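You operate a simulated robot arm through the tools that you are given. There is no shell and no other tool. Be economical: measure what you need, move in short steps, check, and stop when the job is done.

Carry out the task below with a simulated robot arm. There is one attempt and no reset: what you move stays moved.

JOB
Drill the white ring on HAMMER, then switch off and lock the drill.
Fine: slide the ring under the pointer; the yellow button frees and locks the switch; bore till the rod stops it, hose on; draw the sled back.

The check looks at the end state, three seconds after you hand in, the way a careful person would. Anything else that was tipped, shoved, dropped, spilled or broken makes it a failure.

ROBOT AND FRAMES
A 7-joint arm with a two-finger parallel gripper on a trunk, on a base that drives. Base frame: it is fixed to the floor where the robot stands at the start and does not move with it; the origin is under the middle of the robot, x ahead of it, y to its left, z up; the surface under the hand at the start is at about z = 780. Units: mm, degrees, N and s.
With the tool pointing down near the work surface it reaches from about 100 to 600 mm from the robot's upright axis, wherever it stands. Its first joint turns from -166.0 to 166.0 degrees. Places, roughly: drill button [100, 500, 1000]; drill knob [200, 400, 1000]; drill switch [100, 500, 1000]. Payload 1.57 kg.
The TCP is the grasp point between the finger pads, 30 mm short of the fingertips. In the tool frame z runs along the fingers and y along their closing line. Largest opening 80 mm; finger width 17, thickness 12; the body of the gripper, 40 by 82 mm, starts 80 mm behind the TCP.
Orientation is that of the tool frame in the base frame, as [roll, pitch, yaw] about the fixed x, y, z axes, in that order (R = Rz(yaw) Ry(pitch) Rx(roll)). With the fingers straight down and closing along the base's y, the tool's x points along the base's -x, its y along +y and its z along -z.

CONTROLS
- The arm moves only by the tool servo_tool. Its argument "increments" is a list of rows, each a list of 7 numbers: the shift along the tool's x, y, z in mm, then the turn, a rotation vector about the tool's x, y, z in rad, then the finger opening in mm, from 0 to 80. In form: [[x, y, z, ax, ay, az, jaw], ...]. A call has 1 to 20 rows; each row is the pose to reach, as a shift and turn from the pose commanded when the call began, along the tool's axes at that moment. Rows are played at 5 a second. More than 50 mm and 8.6 degrees between two rows, or a gripper value outside its range, and nothing of the call is played. A pose out of reach is approached as far as the arm can. The call stops where the force on the tool passes 80 N (or 10 N more than at its start, if that is more) or the arm is blocked; 0.2 s more then pass. The fingers move at their own pace (about 72 mm/s each) and stop on an object; they squeeze with about 27 N. The grip force told is the motor's: it shows also when the fingers shut on nothing. Time passes only in rows, and 0.2 s behind the last, so rows that repeat a pose let the fingers close. It gives the time, the measured TCP pose, the force on the tool (base axes), the opening and the grip force at its end, in the units of the frame above (readings bear some noise), with the torque about the TCP (base axes, N m) and any sound that the robot's microphone picked up, and new pictures: "show" is both (left out), scene, wrist or none.
- Cameras (640 x 400 px; columns grow to the right, rows downward): "scene" is now at [196.6, 49.6, 1418.6]; the picture's right is [0.88, -0.48, 0.00], its down [-0.44, -0.81, -0.39] and it looks along [0.19, 0.35, -0.92] (base axes); focal length 214 px, centre (320, 200). "wrist" rides on the gripper at [72, -7, -122] in the tool frame; the picture's right is [0.09, 1.00, 0.00], its down [-0.84, 0.08, -0.54] and it looks along [-0.54, 0.05, 0.84] (tool axes); focal length 238 px, centre (320, 200).
- raise_lower(by): slides the trunk up (or, below 0, down) by that many mm; the arm and the scene camera ride with it, the base frame stays. It gives what a move gives, with no picture.
- roll_base(legs): drives the robot by 1 to 6 legs, each [ahead, left, turn to the left] in mm, mm and degrees, along the robot's own axes; the way and the turn of a leg run together, so that a leg with both is an arc; at most 1500 mm and 180 degrees a leg. The arm and the cameras ride along, it lands a little off, and it stops where it bumps. It gives what a move gives, and a new picture of the scene camera.
- pan_tilt(pan, tilt): turns the head with the scene camera to pan (to the left, within 86 degrees either way) and tilt (down, from -29 to 69), counted from straight ahead of the robot. It gives what a move gives, and a new picture of the scene camera.
- locate(camera, pixels): there is no depth. For up to 12 entries [column, row, z] of the newest picture of that camera ("zoom" is the newest enlarged one), the place [x, y] in the base frame at which the ray of that pixel passes the height z, good to about 3 mm. It takes no simulated time.
- close_up(camera, box): a new picture of the part [left, top, right, bottom] of that camera's present view, enlarged. It takes no simulated time.
- job_done(): hands the job in; it is judged then, once.

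Work in short steps. Measure before you move; look again where a grasp or a placing could have gone wrong, and mend it. You have 80 turns and 260 pictures in all, those below and enlarged ones among them. Open the gripper and draw the arm clear of the work before you hand the job in, unless the task says otherwise; then end with one line.

The tools are called after "Request:" by a JSON object that holds its "op" and its "data". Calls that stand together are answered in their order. servo_tool: Moves the arm, as the interface text tells. Its arguments: {"type":"object","properties":{"increments":{"type":"array"},"show":{"type":"string","enum":["both","scene","wrist","none"]}},"required":["increments"]} The other tools are called the same way: raise_lower (by) slides the trunk up or down; roll_base (legs) drives the base; pan_tilt (pan, tilt) turns the head that bears the scene camera; locate (camera, pixels) gives the place at which the rays of pixels pass given heights; close_up (camera, box) takes an enlarged picture of a part of a camera's view; job_done () hands the job in.

At the start:

```text
clock: 0.0
eef_pos: [146.3, 473.2, 1292.6]
tool_rot: [-178.9, -0.1, 179.7]
contact_force: [0.1, 0.2, -0.3]
torque: [0.01, -0.03, 0.01]
gripper_width: 80.0
gripper_force: 0.0
trunk travel left (down, up): [-675.0, 315.0]
robot x, y, heading: [3.1, 0.3, -0.0]
head pan, tilt: [61.4, 66.8]
```

scene: 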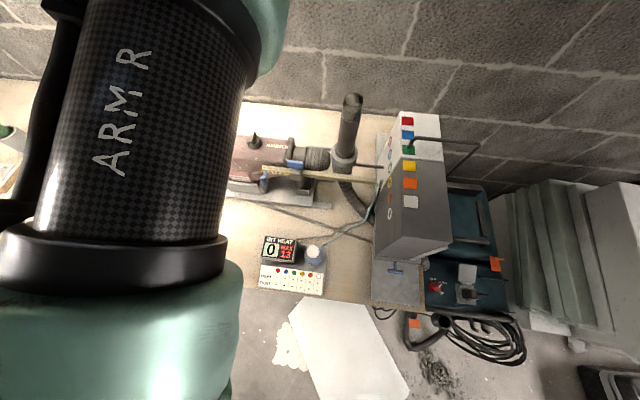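
wrist: 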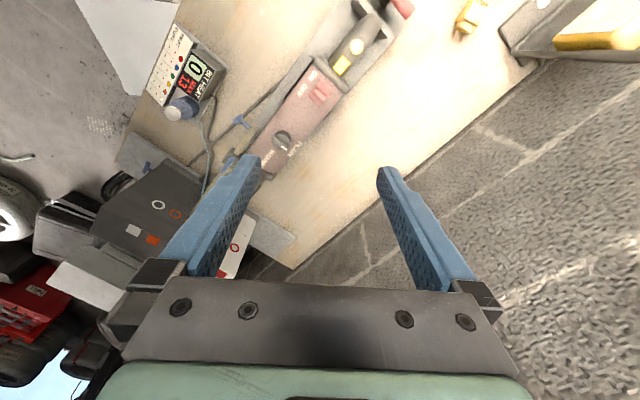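

The scene shows a drill on a sled, a box with coloured marks, a heat meter and a hose. I'll enlarge the main parts before moving.

Request:
{"op": "close_up", "data": {"camera": "scene", "box": [220, 80, 380, 220]}}

Request:
{"op": "close_up", "data": {"camera": "scene", "box": [350, 90, 530, 350]}}

Request:
{"op": "close_up", "data": {"camera": "scene", "box": [240, 220, 340, 300]}}

Request:
{"op": "close_up", "data": {"camera": "wrist", "box": [220, 0, 420, 180]}}

Request:
{"op": "close_up", "data": {"camera": "wrist", "box": [80, 20, 280, 290]}}

```text
2.86 times, centred on (300, 150) of scene
```

zoom: 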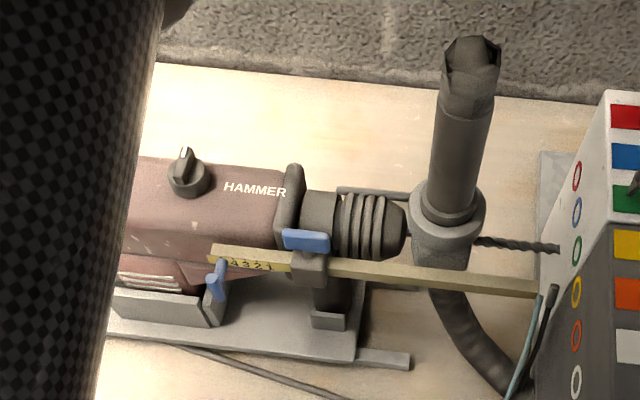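

```text
1.54 times, centred on (440, 220) of scene
```

zoom: 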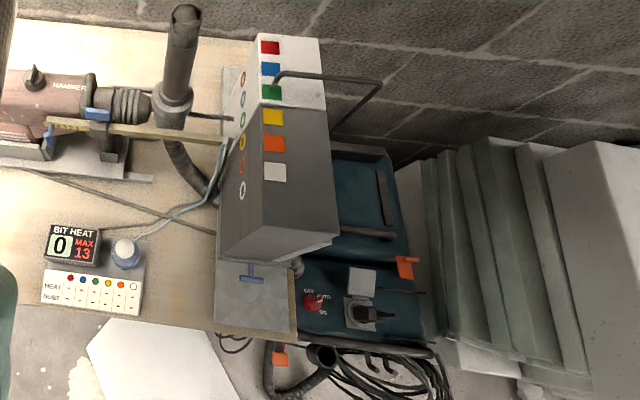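

```text
5.00 times, centred on (290, 260) of scene
```

zoom: 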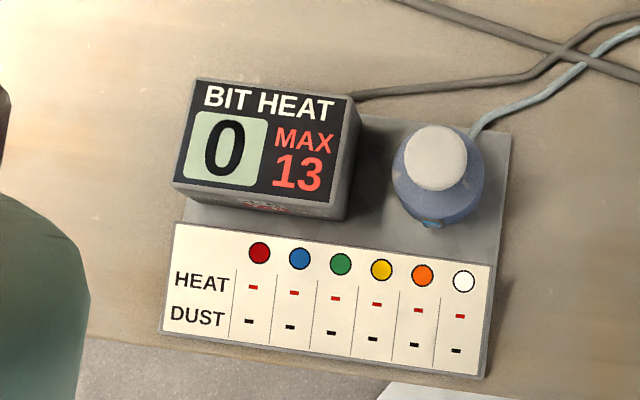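

```text
2.22 times, centred on (320, 90) of wrist
```

zoom: 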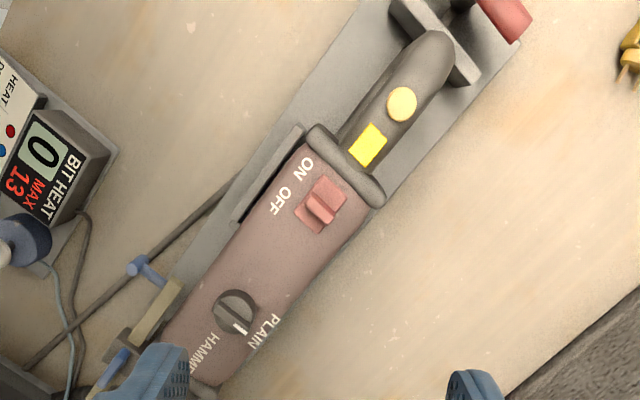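

```text
1.48 times, centred on (180, 155) of wrist
```

zoom: 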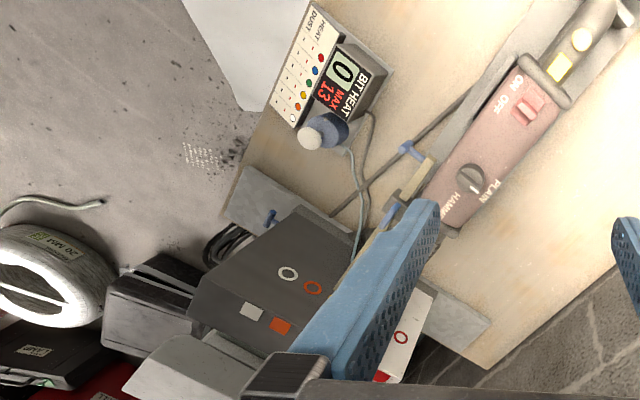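

Switch appears at wrist (321,92), yellow button at (357,46) and (341,65), knob at (283,140). I locate these and the scene's block parts.

Request:
{"op": "locate", "data": {"camera": "wrist", "pixels": [[321, 92, 950], [321, 92, 1000], [357, 46, 950], [357, 46, 1000], [341, 65, 950], [283, 140, 950], [283, 140, 1000], [184, 105, 850]]}}

Request:
{"op": "locate", "data": {"camera": "scene", "pixels": [[254, 138, 950], [254, 138, 1000], [408, 122, 1000], [411, 202, 1000], [390, 212, 900], [396, 267, 800], [317, 250, 850], [437, 287, 800], [350, 155, 1000], [372, 260, 780], [425, 302, 780], [300, 206, 780]]}}

Request:
{"op": "pan_tilt", "data": {"pan": 40, "tilt": 60}}

```text
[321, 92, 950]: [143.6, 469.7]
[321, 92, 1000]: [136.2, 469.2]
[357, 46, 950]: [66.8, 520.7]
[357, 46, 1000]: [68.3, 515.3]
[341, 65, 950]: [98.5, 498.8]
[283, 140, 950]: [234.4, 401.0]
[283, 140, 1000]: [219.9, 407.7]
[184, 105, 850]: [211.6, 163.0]
```

```text
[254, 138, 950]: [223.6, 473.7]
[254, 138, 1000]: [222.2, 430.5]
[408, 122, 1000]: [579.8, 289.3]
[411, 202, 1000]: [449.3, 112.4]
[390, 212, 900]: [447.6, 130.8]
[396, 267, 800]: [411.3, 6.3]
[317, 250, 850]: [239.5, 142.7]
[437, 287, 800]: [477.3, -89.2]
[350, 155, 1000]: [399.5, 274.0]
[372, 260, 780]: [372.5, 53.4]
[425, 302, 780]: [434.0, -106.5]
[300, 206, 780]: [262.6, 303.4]
```

```text
clock: 0.8
eef_pos: [145.4, 473.3, 1292.9]
tool_rot: [-178.9, -0.1, 179.7]
contact_force: [0.1, 0.2, -0.6]
torque: [-0.02, 0.03, 0.0]
gripper_width: 80.0
gripper_force: 0.0
trunk travel left (down, up): [-675.0, 315.0]
robot x, y, heading: [1.2, -3.2, 0.2]
head pan, tilt: [40.0, 60.0]
```

scene: 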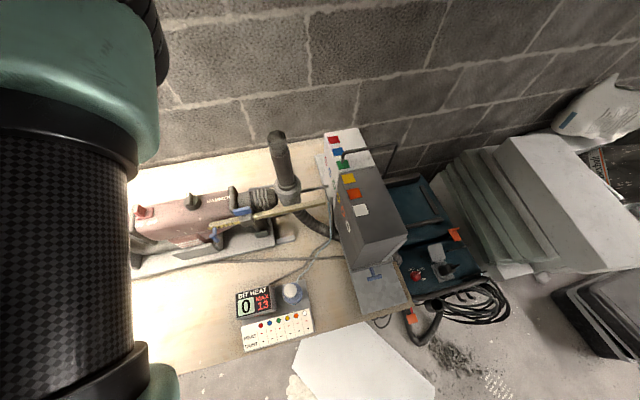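

The arm blocks the scene view, so I swing the hand back towards the robot and turn it so the wrist camera looks across the drill to the wall.

Request:
{"op": "servo_tool", "data": {"increments": [[10, -23, 0, 0, 0, -0.115, 80], [20, -46, 0, 0, 0, -0.23, 80], [30, -70, 0, 0, 0, -0.345, 80], [40, -94, 0, 0, 0, -0.46, 80], [50, -117, 0, 0, 0, -0.575, 80], [61, -141, 0, 0, 0, -0.69, 80], [71, -165, 0, 0, 0, -0.81, 80], [82, -188, 0, 0, 0, -0.925, 80]]}}

```text
clock: 2.0
eef_pos: [121.8, 367.4, 1250.1]
tool_rot: [-170.5, -1.1, -154.7]
contact_force: [-0.1, 0.4, 0.1]
torque: [0.02, 0.02, 0.0]
gripper_width: 80.1
gripper_force: 0.1
trunk travel left (down, up): [-675.0, 315.0]
robot x, y, heading: [0.0, 2.6, 0.2]
head pan, tilt: [40.0, 60.0]
stopped in row 5: the arm was blocked; the commanded pose is now the measured one
```

scene: 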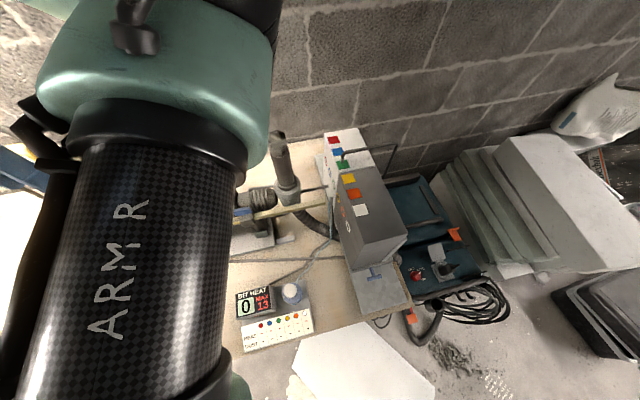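
wrist: 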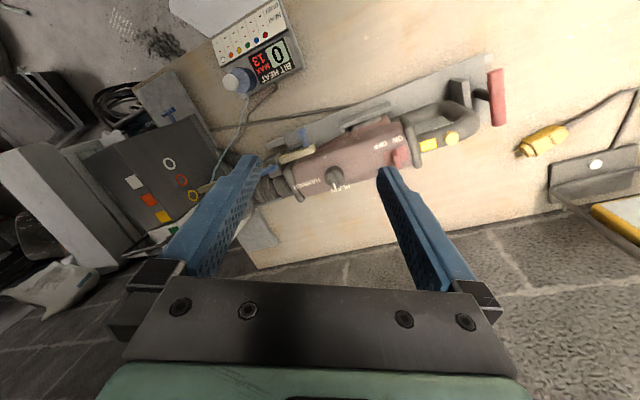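

The arm stopped short, but this view is useful (it is upside-down, with the wall at the bottom). I enlarge it.

Request:
{"op": "close_up", "data": {"camera": "wrist", "box": [240, 60, 520, 220]}}

Request:
{"op": "close_up", "data": {"camera": "wrist", "box": [80, 80, 320, 260]}}

Request:
{"op": "close_up", "data": {"camera": "scene", "box": [230, 120, 420, 260]}}

Request:
{"op": "close_up", "data": {"camera": "scene", "box": [330, 220, 480, 350]}}

```text
2.29 times, centred on (380, 140) of wrist
```

zoom: 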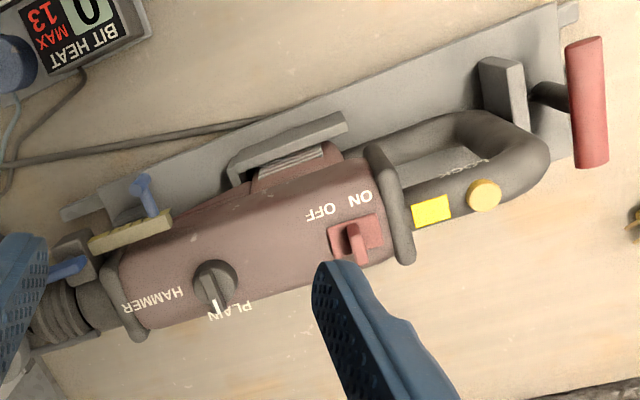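

```text
2.22 times, centred on (200, 170) of wrist
```

zoom: 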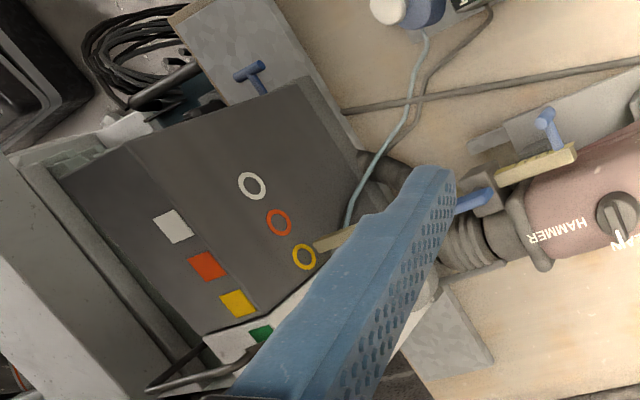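

```text
2.86 times, centred on (325, 190) of scene
```

zoom: 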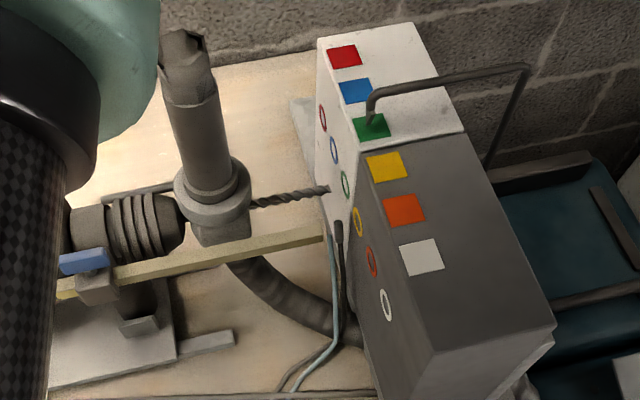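

```text
3.08 times, centred on (405, 285) of scene
```

zoom: 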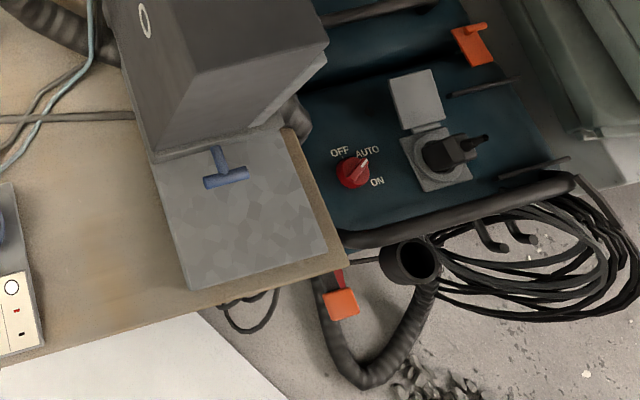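

I want to see the whole bench and the arm's situation, so I'll pan the head further left, then look at the vacuum side.

Request:
{"op": "pan_tilt", "data": {"pan": 80, "tilt": 45}}

Request:
{"op": "pan_tilt", "data": {"pan": 10, "tilt": 55}}

Request:
{"op": "close_up", "data": {"camera": "scene", "box": [180, 160, 380, 320]}}

Request:
{"op": "close_up", "data": {"camera": "scene", "box": [220, 220, 300, 280]}}

```text
clock: 3.0
eef_pos: [119.6, 366.9, 1250.6]
tool_rot: [-170.5, -1.1, -154.6]
contact_force: [1.0, 0.3, 0.2]
torque: [0.0, 0.04, -0.04]
gripper_width: 80.1
gripper_force: 0.1
trunk travel left (down, up): [-675.0, 315.0]
robot x, y, heading: [2.1, 0.8, 0.1]
head pan, tilt: [80.0, 45.0]
```

scene: 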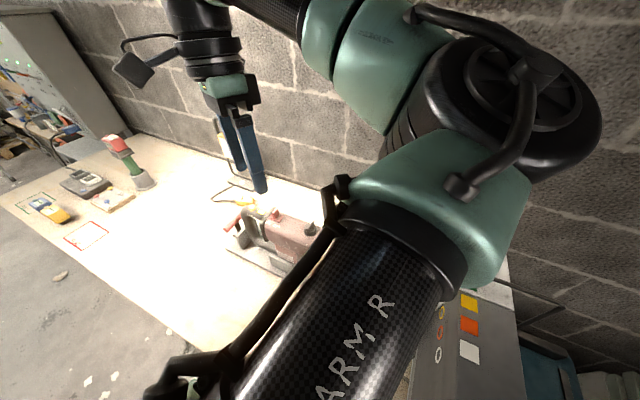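

```text
clock: 4.5
eef_pos: [119.4, 366.7, 1250.3]
tool_rot: [-170.5, -1.0, -154.7]
contact_force: [0.1, 1.0, 0.8]
torque: [-0.03, 0.01, -0.05]
gripper_width: 80.1
gripper_force: 0.1
trunk travel left (down, up): [-675.0, 315.0]
robot x, y, heading: [-1.4, -2.1, 0.1]
head pan, tilt: [10.0, 55.0]
```

scene: 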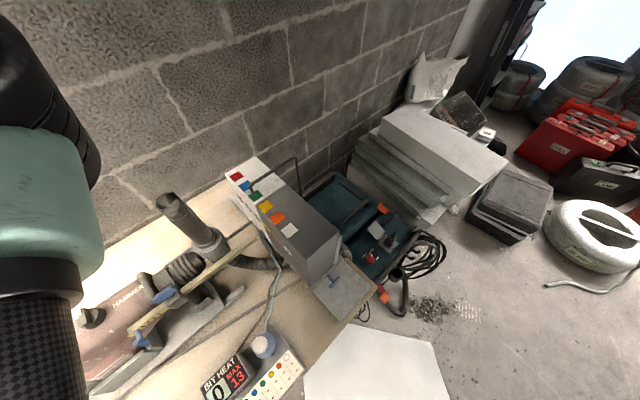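

```text
2.50 times, centred on (280, 240) of scene
```

zoom: 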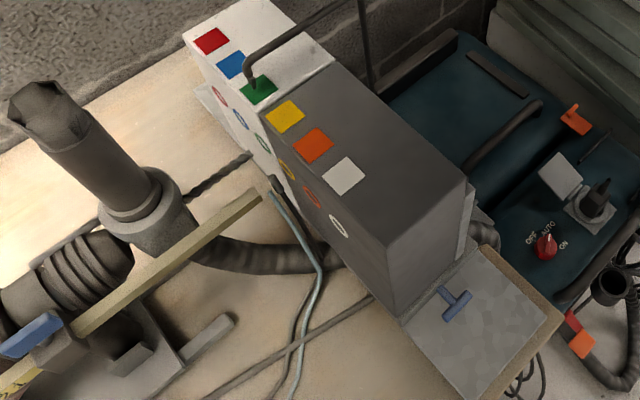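

```text
6.67 times, centred on (260, 250) of scene
```

zoom: 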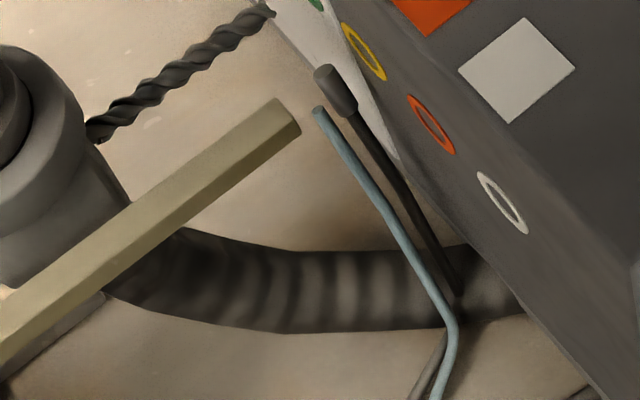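

Closer look at the vacuum knob and the rest of the bench gear.

Request:
{"op": "close_up", "data": {"camera": "scene", "box": [350, 240, 420, 290]}}

Request:
{"op": "close_up", "data": {"camera": "scene", "box": [70, 250, 250, 400]}}

Request:
{"op": "close_up", "data": {"camera": "scene", "box": [200, 320, 310, 400]}}

Request:
{"op": "close_up", "data": {"camera": "wrist", "box": [420, 60, 640, 200]}}

```text
8.00 times, centred on (385, 265) of scene
```

zoom: 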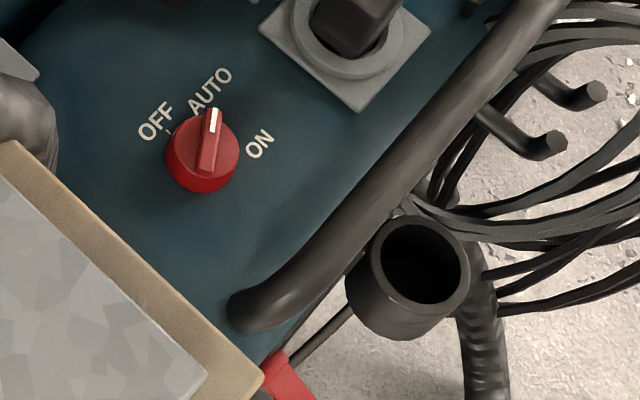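

```text
2.67 times, centred on (160, 325) of scene
```

zoom: 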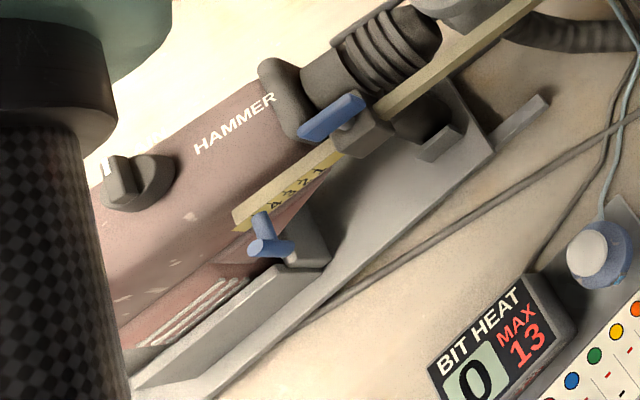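

```text
5.00 times, centred on (255, 360) of scene
```

zoom: 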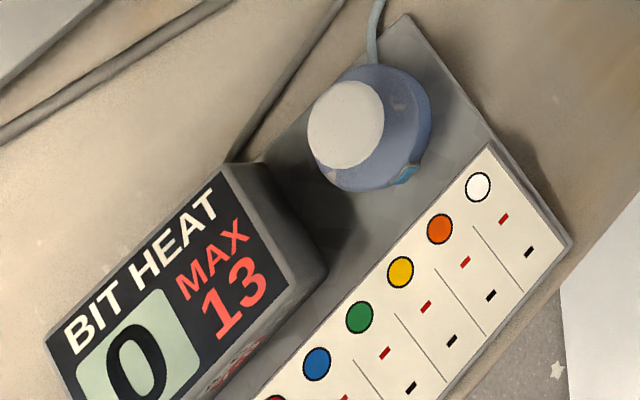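

```text
2.86 times, centred on (530, 130) of wrist
```

zoom: 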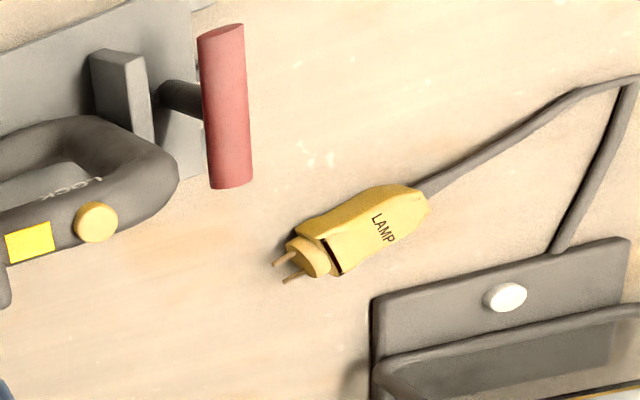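

The vacuum knob reads AUTO; the selector points at PLAIN; the block has green under the pointer. I straighten the tilted tool first to see where the arm was blocked.

Request:
{"op": "servo_tool", "data": {"increments": [[0, 0, 0, -0.08, 0, 0, 80], [0, 0, 0, -0.166, 0, 0, 80], [0, 0, 0, -0.166, 0, -0.1, 80], [0, 0, 0, -0.166, 0, -0.2, 80]], "show": "none"}}

Request:
{"op": "pan_tilt", "data": {"pan": 60, "tilt": 20}}

```text
clock: 5.5
eef_pos: [119.0, 367.0, 1244.2]
tool_rot: [-179.5, -1.7, -142.7]
contact_force: [0.3, 0.2, -0.3]
torque: [-0.03, 0.0, 0.01]
gripper_width: 80.0
gripper_force: 0.1
trunk travel left (down, up): [-675.0, 315.0]
robot x, y, heading: [-5.4, 1.2, -0.1]
head pan, tilt: [10.0, 55.0]
```

```text
clock: 6.6
eef_pos: [119.5, 365.6, 1244.6]
tool_rot: [-179.5, -1.9, -143.0]
contact_force: [-0.1, 0.5, -0.9]
torque: [0.01, 0.02, 0.0]
gripper_width: 80.2
gripper_force: 0.1
trunk travel left (down, up): [-675.0, 315.0]
robot x, y, heading: [-0.7, 4.7, 0.0]
head pan, tilt: [60.0, 20.0]
```

scene: 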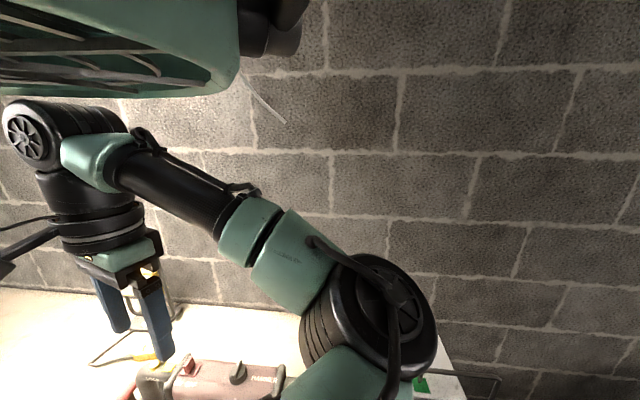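

The elbow hangs low near the drill, so I raise the trunk to get the elbow above the work, and then bring the hand back down.

Request:
{"op": "raise_lower", "data": {"by": 300}}

Request:
{"op": "servo_tool", "data": {"increments": [[0, 0, 40, 0, 0, 0, 80], [0, 0, 80, 0, 0, 0, 80], [0, 0, 120, 0, 0, 0, 80], [0, 0, 160, 0, 0, 0, 80], [0, 0, 200, 0, 0, 0, 80], [0, 0, 240, 0, 0, 0, 80], [0, 0, 280, 0, 0, 0, 80]]}}

```text
clock: 9.6
eef_pos: [119.4, 365.5, 1544.6]
tool_rot: [-179.3, -2.2, -143.2]
contact_force: [-0.1, -0.2, 0.3]
torque: [0.01, -0.01, -0.02]
gripper_width: 79.9
gripper_force: 0.2
trunk travel left (down, up): [-975.0, 15.0]
robot x, y, heading: [1.4, -4.1, -0.2]
head pan, tilt: [60.0, 20.0]
```

```text
clock: 11.2
eef_pos: [110.1, 362.7, 1271.5]
tool_rot: [179.5, -1.9, -143.2]
contact_force: [-0.3, -0.1, 0.0]
torque: [0.0, -0.01, -0.01]
gripper_width: 80.0
gripper_force: 0.1
trunk travel left (down, up): [-975.0, 15.0]
robot x, y, heading: [-2.6, 0.4, -0.1]
head pan, tilt: [60.0, 20.0]
```

scene: 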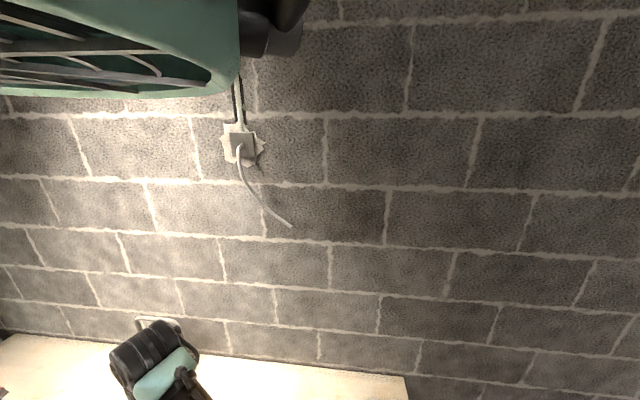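
wrist: 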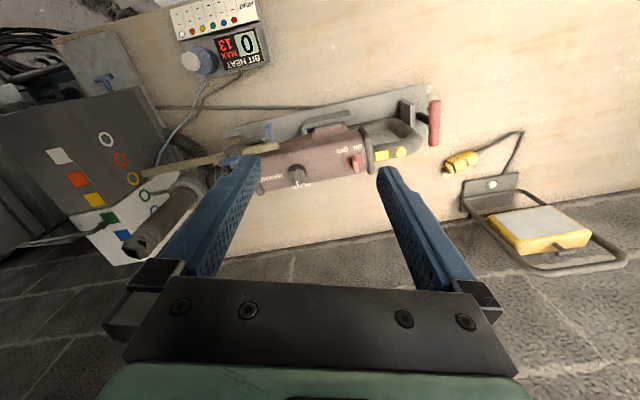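

Now a better overview from the head.

Request:
{"op": "pan_tilt", "data": {"pan": 50, "tilt": 55}}

Request:
{"op": "close_up", "data": {"camera": "wrist", "box": [100, 70, 260, 190]}}

Request:
{"op": "close_up", "data": {"camera": "wrist", "box": [230, 80, 450, 210]}}

```text
clock: 12.2
eef_pos: [110.9, 362.1, 1271.3]
tool_rot: [179.6, -2.0, -143.3]
contact_force: [1.0, -0.2, -0.5]
torque: [0.01, 0.02, 0.04]
gripper_width: 80.1
gripper_force: 0.1
trunk travel left (down, up): [-975.0, 15.0]
robot x, y, heading: [-3.3, -3.3, -0.1]
head pan, tilt: [50.0, 55.0]
```

scene: 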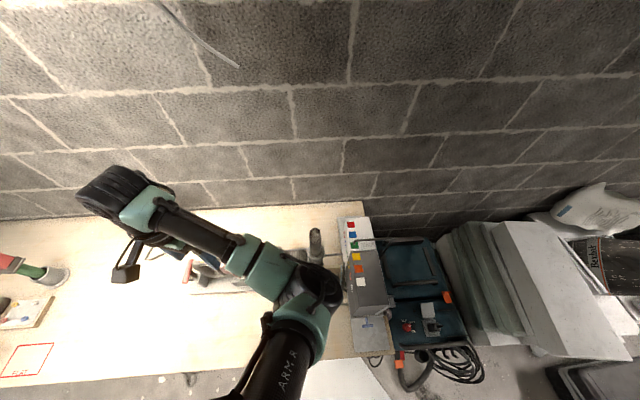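

```text
3.33 times, centred on (180, 130) of wrist
```

zoom: 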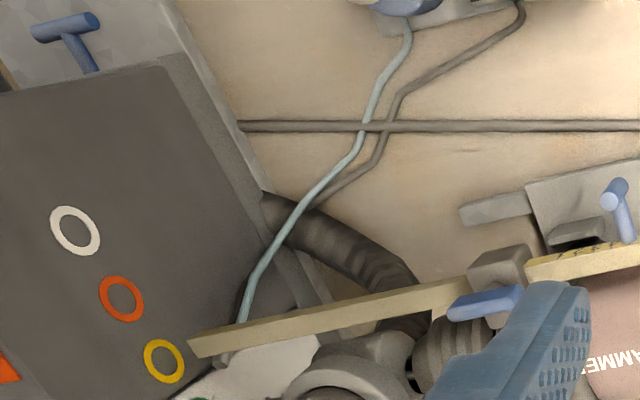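

```text
2.91 times, centred on (340, 145) of wrist
```

zoom: 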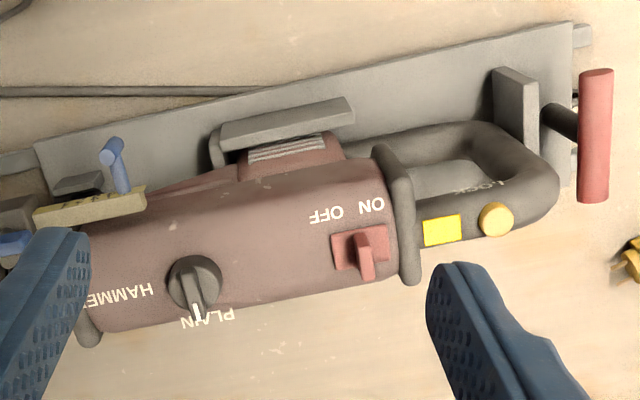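

I locate knob, switch, button and sled handle from the wrist view at two heights, as well as the block points.

Request:
{"op": "locate", "data": {"camera": "wrist", "pixels": [[297, 173.5, 1020], [355.8, 163.9, 1000], [400.8, 151.9, 980], [400.8, 151.9, 1000], [434.5, 122.7, 950], [434.5, 122.7, 900], [104, 78, 850], [104, 78, 800], [106, 139, 950], [57, 155, 1000], [297, 173.5, 980], [355.8, 163.9, 960]]}}

Request:
{"op": "locate", "data": {"camera": "scene", "pixels": [[370, 323, 850], [370, 323, 800], [363, 282, 1000], [357, 256, 1000], [354, 245, 1000], [350, 222, 1000], [352, 355, 780], [397, 346, 780], [361, 203, 780], [0, 218, 780], [408, 327, 780], [316, 232, 1080]]}}

Request:
{"op": "close_up", "data": {"camera": "scene", "box": [290, 200, 450, 370]}}

```text
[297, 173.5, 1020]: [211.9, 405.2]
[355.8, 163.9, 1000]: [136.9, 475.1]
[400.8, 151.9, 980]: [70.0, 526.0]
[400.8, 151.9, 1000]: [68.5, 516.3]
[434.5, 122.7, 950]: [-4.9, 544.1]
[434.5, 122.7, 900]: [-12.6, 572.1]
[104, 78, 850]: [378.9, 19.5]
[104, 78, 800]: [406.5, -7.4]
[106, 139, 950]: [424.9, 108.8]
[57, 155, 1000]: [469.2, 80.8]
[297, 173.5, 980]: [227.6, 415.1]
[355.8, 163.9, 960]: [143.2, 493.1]
```

```text
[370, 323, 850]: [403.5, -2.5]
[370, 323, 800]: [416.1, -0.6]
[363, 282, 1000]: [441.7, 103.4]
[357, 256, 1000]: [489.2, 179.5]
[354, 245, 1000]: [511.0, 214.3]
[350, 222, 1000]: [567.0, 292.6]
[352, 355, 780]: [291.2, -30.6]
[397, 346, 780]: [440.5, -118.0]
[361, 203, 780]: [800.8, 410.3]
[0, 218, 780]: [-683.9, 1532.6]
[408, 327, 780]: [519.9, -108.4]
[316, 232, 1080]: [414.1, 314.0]
```

```text
2.35 times, centred on (370, 285) of scene
```

zoom: 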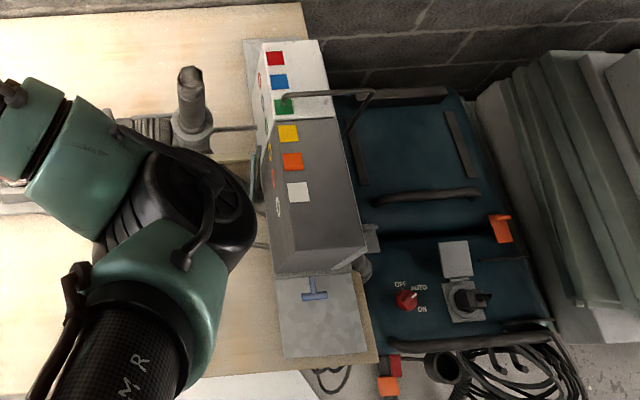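

Bench axis runs about -37°; block top ≈ z 1035 with a pitch of about 41 mm, so the block must slide ≈122 mm towards the wall. The blue T-handle is on its front near (405,-5,805). I move the hand above the front of the block at height.

Request:
{"op": "servo_tool", "data": {"increments": [[6, -41, 0, 0, 0, -0.023, 60], [12, -83, 0, 0, 0, -0.047, 40], [18, -124, 0, 0, 0, -0.07, 20], [24, -166, 0, 0, 0, -0.093, 0], [30, -207, 0, 0, 0, -0.117, 0], [36, -249, 0, 0, 0, -0.14, 0], [42, -290, 0, 0, 0, -0.163, 0], [48, -332, 0, 0, 0, -0.187, 0], [54, -373, 0, 0, 0, -0.21, 0], [60, -415, 0, 0, 0, -0.233, 0], [66, -456, 0, 0, 0, -0.257, 0], [73, -498, 0, 0, 0, -0.28, 0]]}}

```text
clock: 14.8
eef_pos: [349.7, -81.2, 1270.6]
tool_rot: [179.0, -1.6, -127.1]
contact_force: [0.0, -0.3, 0.0]
torque: [0.02, -0.01, 0.0]
gripper_width: 0.0
gripper_force: 21.1
trunk travel left (down, up): [-975.0, 15.0]
robot x, y, heading: [3.9, -0.1, 0.2]
head pan, tilt: [50.0, 55.0]
```

scene: 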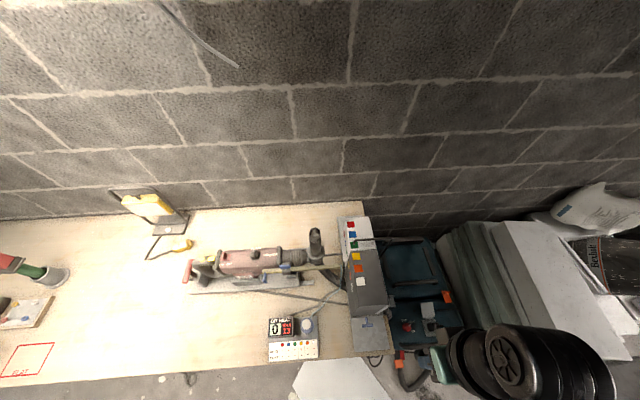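
wrist: 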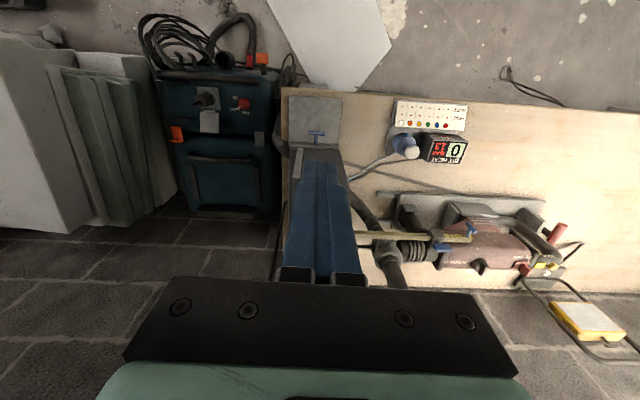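

Clear view now. Close-ups of the block and the drill.

Request:
{"op": "close_up", "data": {"camera": "scene", "box": [290, 205, 410, 365]}}

Request:
{"op": "close_up", "data": {"camera": "scene", "box": [180, 215, 340, 315]}}

Request:
{"op": "close_up", "data": {"camera": "wrist", "box": [270, 80, 370, 170]}}

Request:
{"op": "close_up", "data": {"camera": "wrist", "box": [340, 150, 600, 300]}}

```text
2.50 times, centred on (350, 285) of scene
```

zoom: 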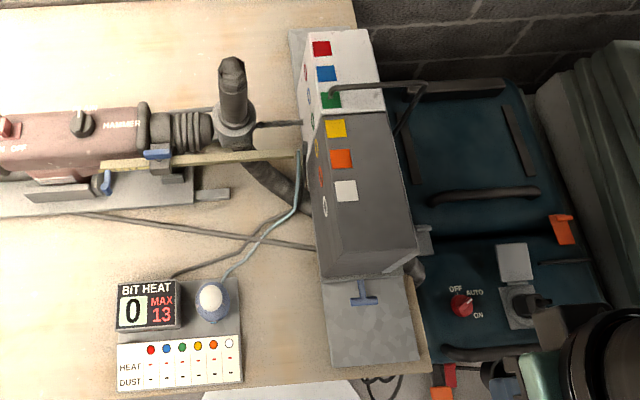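

```text
4.00 times, centred on (260, 265) of scene
```

zoom: 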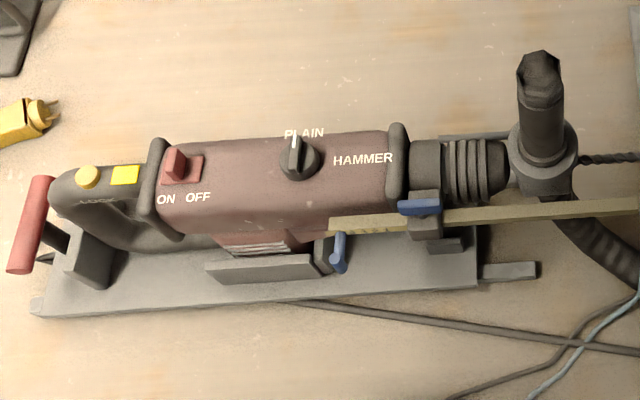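

```text
4.44 times, centred on (320, 125) of wrist
```

zoom: 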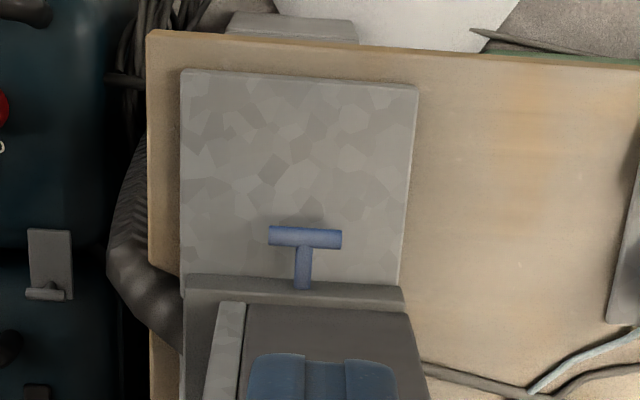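

```text
2.46 times, centred on (470, 225) of wrist
```

zoom: 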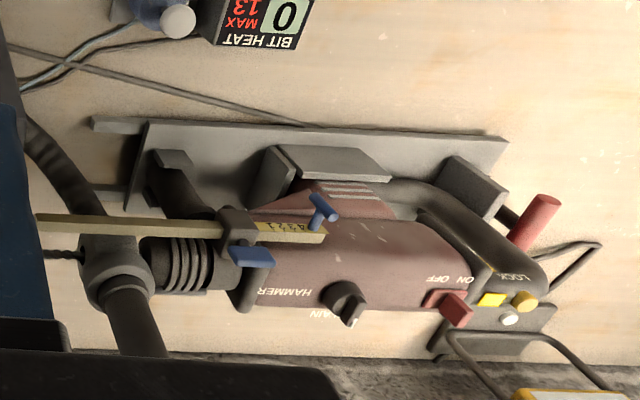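

T-bar centre at wrist (317,134). I locate it at several heights together with the front ledge, plate corners and squares.

Request:
{"op": "locate", "data": {"camera": "wrist", "pixels": [[316.6, 133.6, 810], [316.6, 133.6, 830], [309, 133, 820], [325, 134, 820], [315, 145, 820], [291, 96, 785], [342, 100, 785]]}}

Request:
{"op": "locate", "data": {"camera": "scene", "pixels": [[367, 324, 810], [367, 324, 830], [360.4, 281.4, 1035], [354.4, 245, 1035], [356.4, 256.2, 1035], [350.4, 224.4, 1035], [358.4, 268.4, 1035], [352.4, 239, 1035]]}}

```text
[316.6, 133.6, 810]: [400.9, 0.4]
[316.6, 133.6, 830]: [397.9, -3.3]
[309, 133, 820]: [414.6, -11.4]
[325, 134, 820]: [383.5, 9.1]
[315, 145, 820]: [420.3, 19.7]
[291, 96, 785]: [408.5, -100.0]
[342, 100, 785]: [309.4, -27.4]
```

```text
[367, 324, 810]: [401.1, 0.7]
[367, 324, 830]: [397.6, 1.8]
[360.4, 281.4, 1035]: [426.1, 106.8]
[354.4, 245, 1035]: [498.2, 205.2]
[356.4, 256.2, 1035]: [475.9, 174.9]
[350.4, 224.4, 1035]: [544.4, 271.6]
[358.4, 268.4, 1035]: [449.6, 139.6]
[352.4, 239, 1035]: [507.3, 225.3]
```

T-bar sits at (401,0.5,810), and the bench axis is -36.5°. I lower the closed fingers in front of the T-bar with a 15° lean and look.

Request:
{"op": "servo_tool", "data": {"increments": [[-6, 1, 45, 0, -0.043, 0, 0], [-12, 3, 90, 0, -0.087, 0, 0], [-18, 4, 135, 0, -0.13, 0, 0], [-24, 5, 180, 0, -0.173, 0, 0], [-30, 6, 225, 0, -0.217, 0, 0], [-35, 8, 270, 0, -0.26, 0, 0], [-35, 8, 310, 0, -0.26, 0, 0], [-35, 8, 350, 0, -0.26, 0, 0]]}}

```text
clock: 16.6
eef_pos: [355.1, -50.1, 920.4]
tool_rot: [179.1, 13.0, -127.4]
contact_force: [0.8, -0.2, 1.2]
torque: [0.03, 0.01, 0.0]
gripper_width: 0.0
gripper_force: 21.2
trunk travel left (down, up): [-975.0, 15.0]
robot x, y, heading: [2.6, -2.4, 0.0]
head pan, tilt: [50.0, 55.0]
```

scene: 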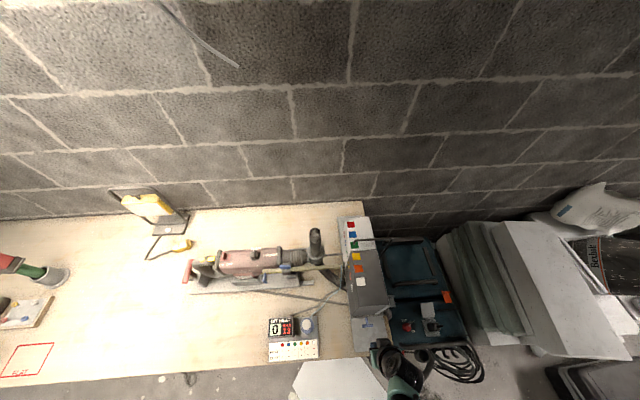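
wrist: 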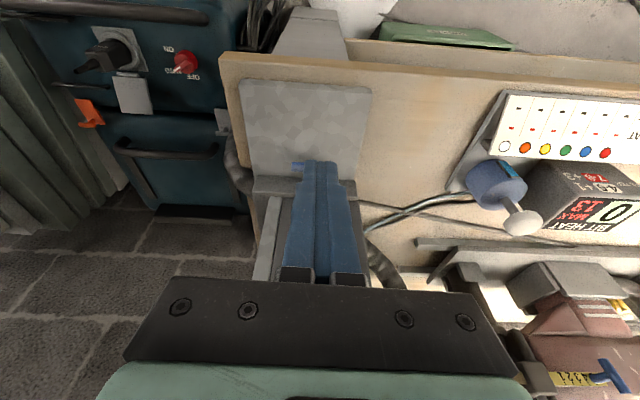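

Fingertips are above and in front of the T-bar, which is 7 mm off to one side. I shift sideways, lower to z≈828 still ~30 mm short of it, and look. I also read the meter's side label.

Request:
{"op": "close_up", "data": {"camera": "wrist", "box": [440, 80, 640, 250]}}

Request:
{"op": "servo_tool", "data": {"increments": [[0, -3, 30, 0, 0, 0, 0], [1, -7, 60, 0, 0, 0, 0], [1, -7, 94, 0, 0, 0, 0]]}}

Request:
{"op": "close_up", "data": {"camera": "wrist", "box": [200, 60, 420, 260]}}

```text
2.35 times, centred on (540, 165) of wrist
```

zoom: 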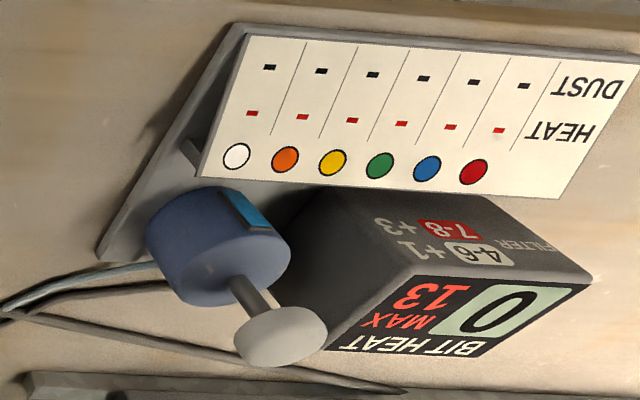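

```text
clock: 17.4
eef_pos: [362.1, -39.0, 852.5]
tool_rot: [179.1, 13.2, -127.4]
contact_force: [-0.5, -0.3, 0.0]
torque: [0.03, 0.03, 0.04]
gripper_width: 0.0
gripper_force: 21.0
out of reach, approached as far as the arm can: row 3
trunk travel left (down, up): [-975.0, 15.0]
robot x, y, heading: [1.0, 1.1, -0.2]
head pan, tilt: [50.0, 55.0]
```

scene: 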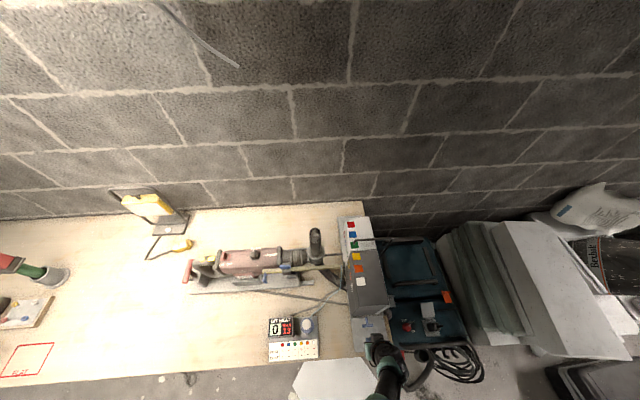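
wrist: 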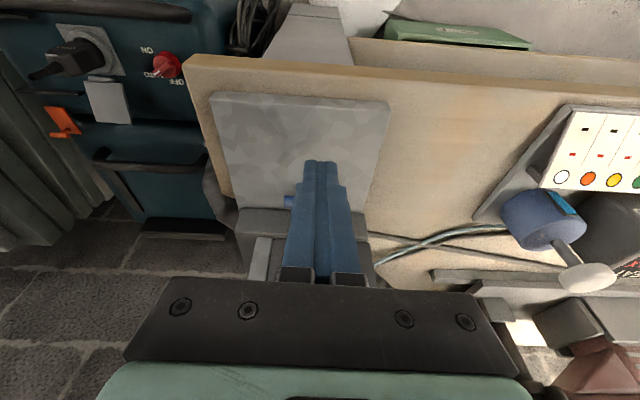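

```text
2.00 times, centred on (310, 160) of wrist
```

zoom: 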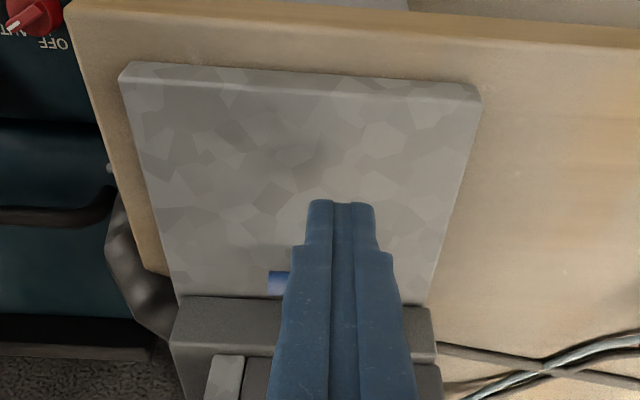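

Out of reach downward from this trunk height. I'll raise the hand 78 mm and lower the trunk 100 mm, to land at about z 830.

Request:
{"op": "servo_tool", "data": {"increments": [[-9, 0, -38, 0, 0, 0, 0], [-18, 0, -76, 0, 0, 0, 0]], "show": "none"}}

Request:
{"op": "close_up", "data": {"camera": "wrist", "box": [20, 0, 300, 200]}}

```text
clock: 18.0
eef_pos: [364.1, -38.8, 930.4]
tool_rot: [179.0, 13.2, -127.3]
contact_force: [-0.2, 0.2, 0.1]
torque: [-0.01, 0.03, -0.02]
gripper_width: 0.0
gripper_force: 21.3
trunk travel left (down, up): [-975.0, 15.0]
robot x, y, heading: [1.5, -8.1, -0.2]
head pan, tilt: [50.0, 55.0]
```

```text
2.00 times, centred on (160, 100) of wrist
```

zoom: 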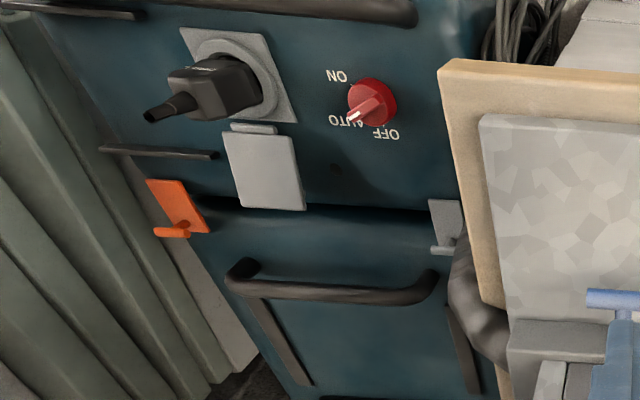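

Vacuum is on AUTO with a plug in its socket. Now lower the trunk.

Request:
{"op": "raise_lower", "data": {"by": -100}}

Request:
{"op": "close_up", "data": {"camera": "wrist", "box": [200, 60, 420, 260]}}

Request:
{"op": "close_up", "data": {"camera": "scene", "box": [280, 180, 440, 380]}}

```text
clock: 19.4
eef_pos: [364.5, -38.5, 829.0]
tool_rot: [179.0, 13.1, -127.5]
contact_force: [0.4, 0.3, -0.2]
torque: [0.0, 0.06, -0.01]
gripper_width: 0.0
gripper_force: 21.4
trunk travel left (down, up): [-875.0, 115.0]
robot x, y, heading: [-2.7, -0.1, -0.1]
head pan, tilt: [50.0, 55.0]
```

```text
2.00 times, centred on (310, 160) of wrist
```

zoom: 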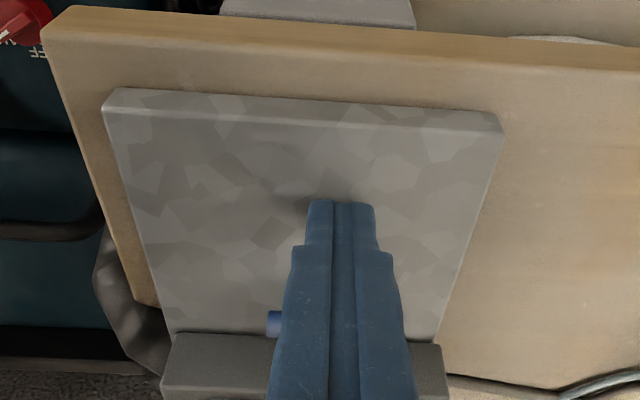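

```text
2.00 times, centred on (360, 280) of scene
```

zoom: 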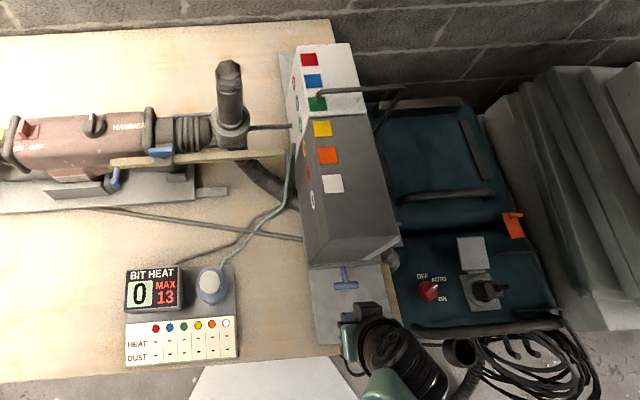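

I check the gap between bit tip and block face before sliding anything.

Request:
{"op": "close_up", "data": {"camera": "scene", "box": [310, 215, 360, 265]}}

Request:
{"op": "close_up", "data": {"camera": "scene", "box": [340, 215, 380, 255]}}

```text
8.00 times, centred on (335, 240) of scene
```

zoom: 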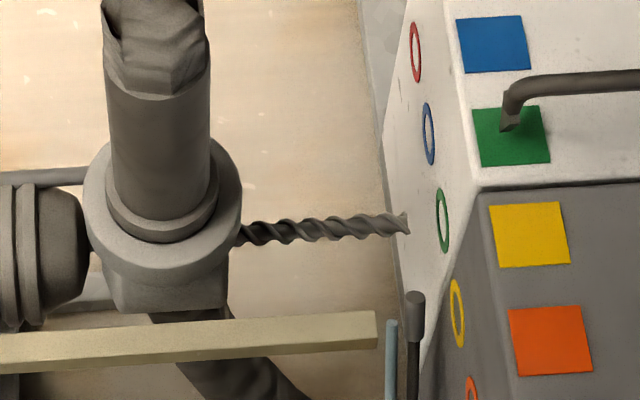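

```text
10.00 times, centred on (360, 235) of scene
```

zoom: 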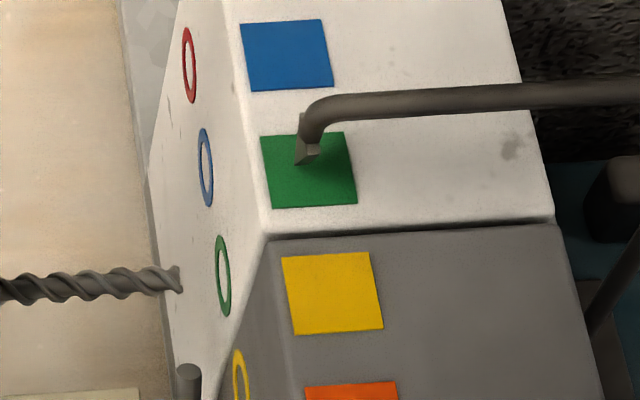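

Bit tip is clear of the face (~13 mm). The pointer is over green. I shift 6 mm sideways and push gently on the T-bar, first 50 mm of travel (≈12 mm of actual push).

Request:
{"op": "servo_tool", "data": {"increments": [[-10, -6, 2, 0, 0, 0, 0], [-20, -6, 4.6, 0, 0, 0, 0], [-28, -6, 6.5, 0, 0, 0, 0], [-34, -6, 7.9, 0, 0, 0, 0], [-39, -6, 9, 0, 0, 0, 0], [-44, -6, 10.2, 0, 0, 0, 0], [-49, -6, 11.3, 0, 0, 0, 0]]}}

Request:
{"op": "close_up", "data": {"camera": "scene", "box": [320, 215, 400, 345]}}

```text
clock: 21.0
eef_pos: [400.4, -2.3, 829.8]
tool_rot: [179.1, 13.2, -127.4]
contact_force: [-0.6, -1.2, -0.1]
torque: [-0.06, 0.0, -0.02]
gripper_width: 0.0
gripper_force: 21.5
trunk travel left (down, up): [-875.0, 115.0]
robot x, y, heading: [0.1, 1.9, -0.1]
head pan, tilt: [50.0, 55.0]
```

scene: 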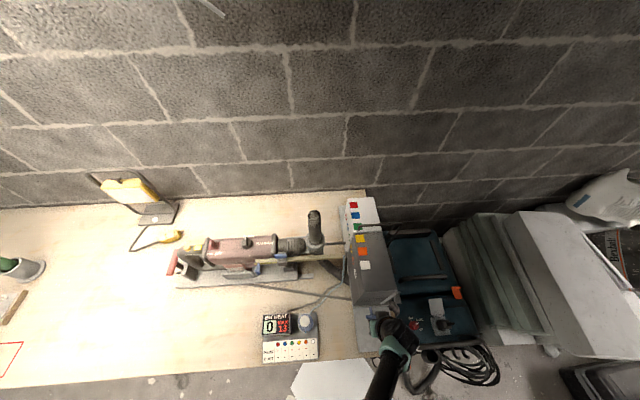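
wrist: 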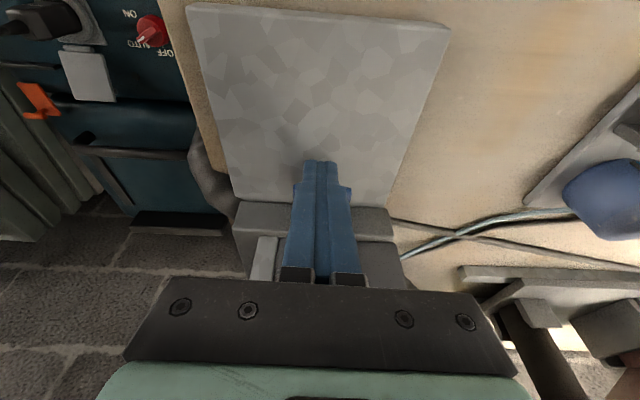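

```text
3.08 times, centred on (360, 280) of scene
```

zoom: 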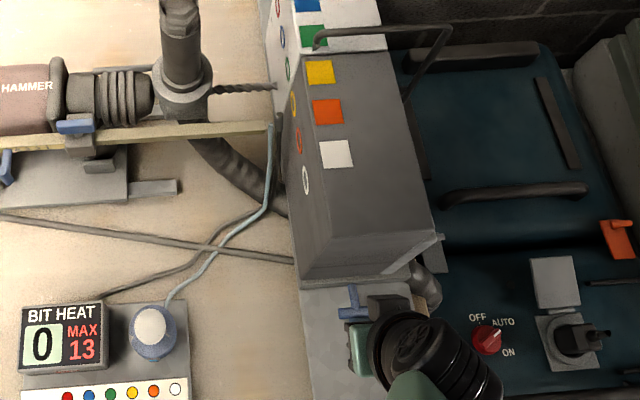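

The block moved ~13 mm at very low force. I push on another 85 mm and check.

Request:
{"op": "servo_tool", "data": {"increments": [[-8, 0, 1.9, 0, 0, 0, 0], [-16, 0, 3.7, 0, 0, 0, 0], [-24, 0, 5.6, 0, 0, 0, 0], [-32, 0, 7.4, 0, 0, 0, 0], [-40, 0, 9.2, 0, 0, 0, 0], [-48, 0, 11.1, 0, 0, 0, 0], [-56, 0, 12.9, 0, 0, 0, 0], [-64, 0, 14.8, 0, 0, 0, 0], [-72, 0, 16.6, 0, 0, 0, 0], [-80, 0, 18.5, 0, 0, 0, 0], [-83, 0, 19.2, 0, 0, 0, 0]]}}

Request:
{"op": "close_up", "data": {"camera": "scene", "box": [330, 205, 390, 255]}}

```text
clock: 23.4
eef_pos: [452.8, 66.0, 831.3]
tool_rot: [179.1, 13.1, -127.5]
contact_force: [-0.3, -0.1, -0.3]
torque: [0.03, -0.01, -0.01]
gripper_width: 0.2
gripper_force: 21.1
trunk travel left (down, up): [-875.0, 115.0]
robot x, y, heading: [-0.5, 1.3, 0.1]
head pan, tilt: [50.0, 55.0]
```

scene: 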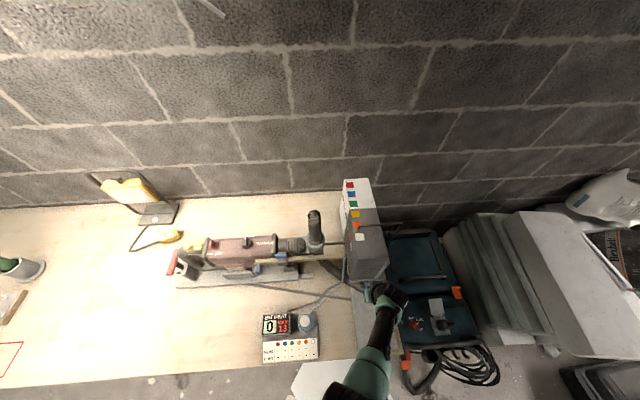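
wrist: 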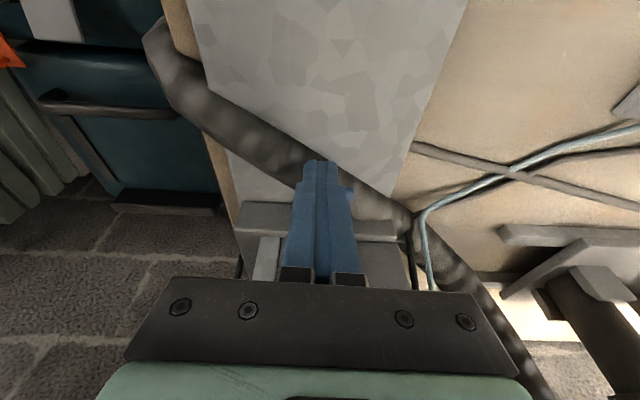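

```text
8.00 times, centred on (360, 230) of scene
```

zoom: 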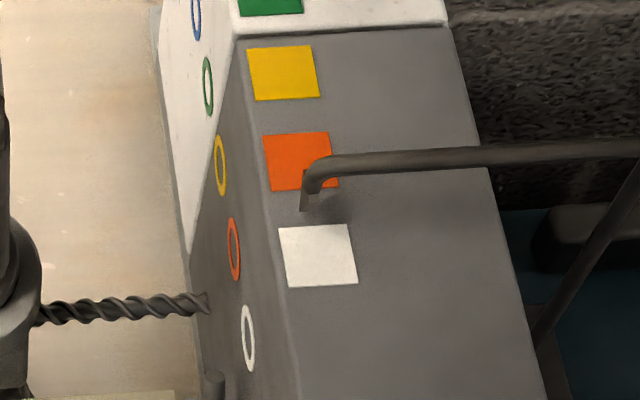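

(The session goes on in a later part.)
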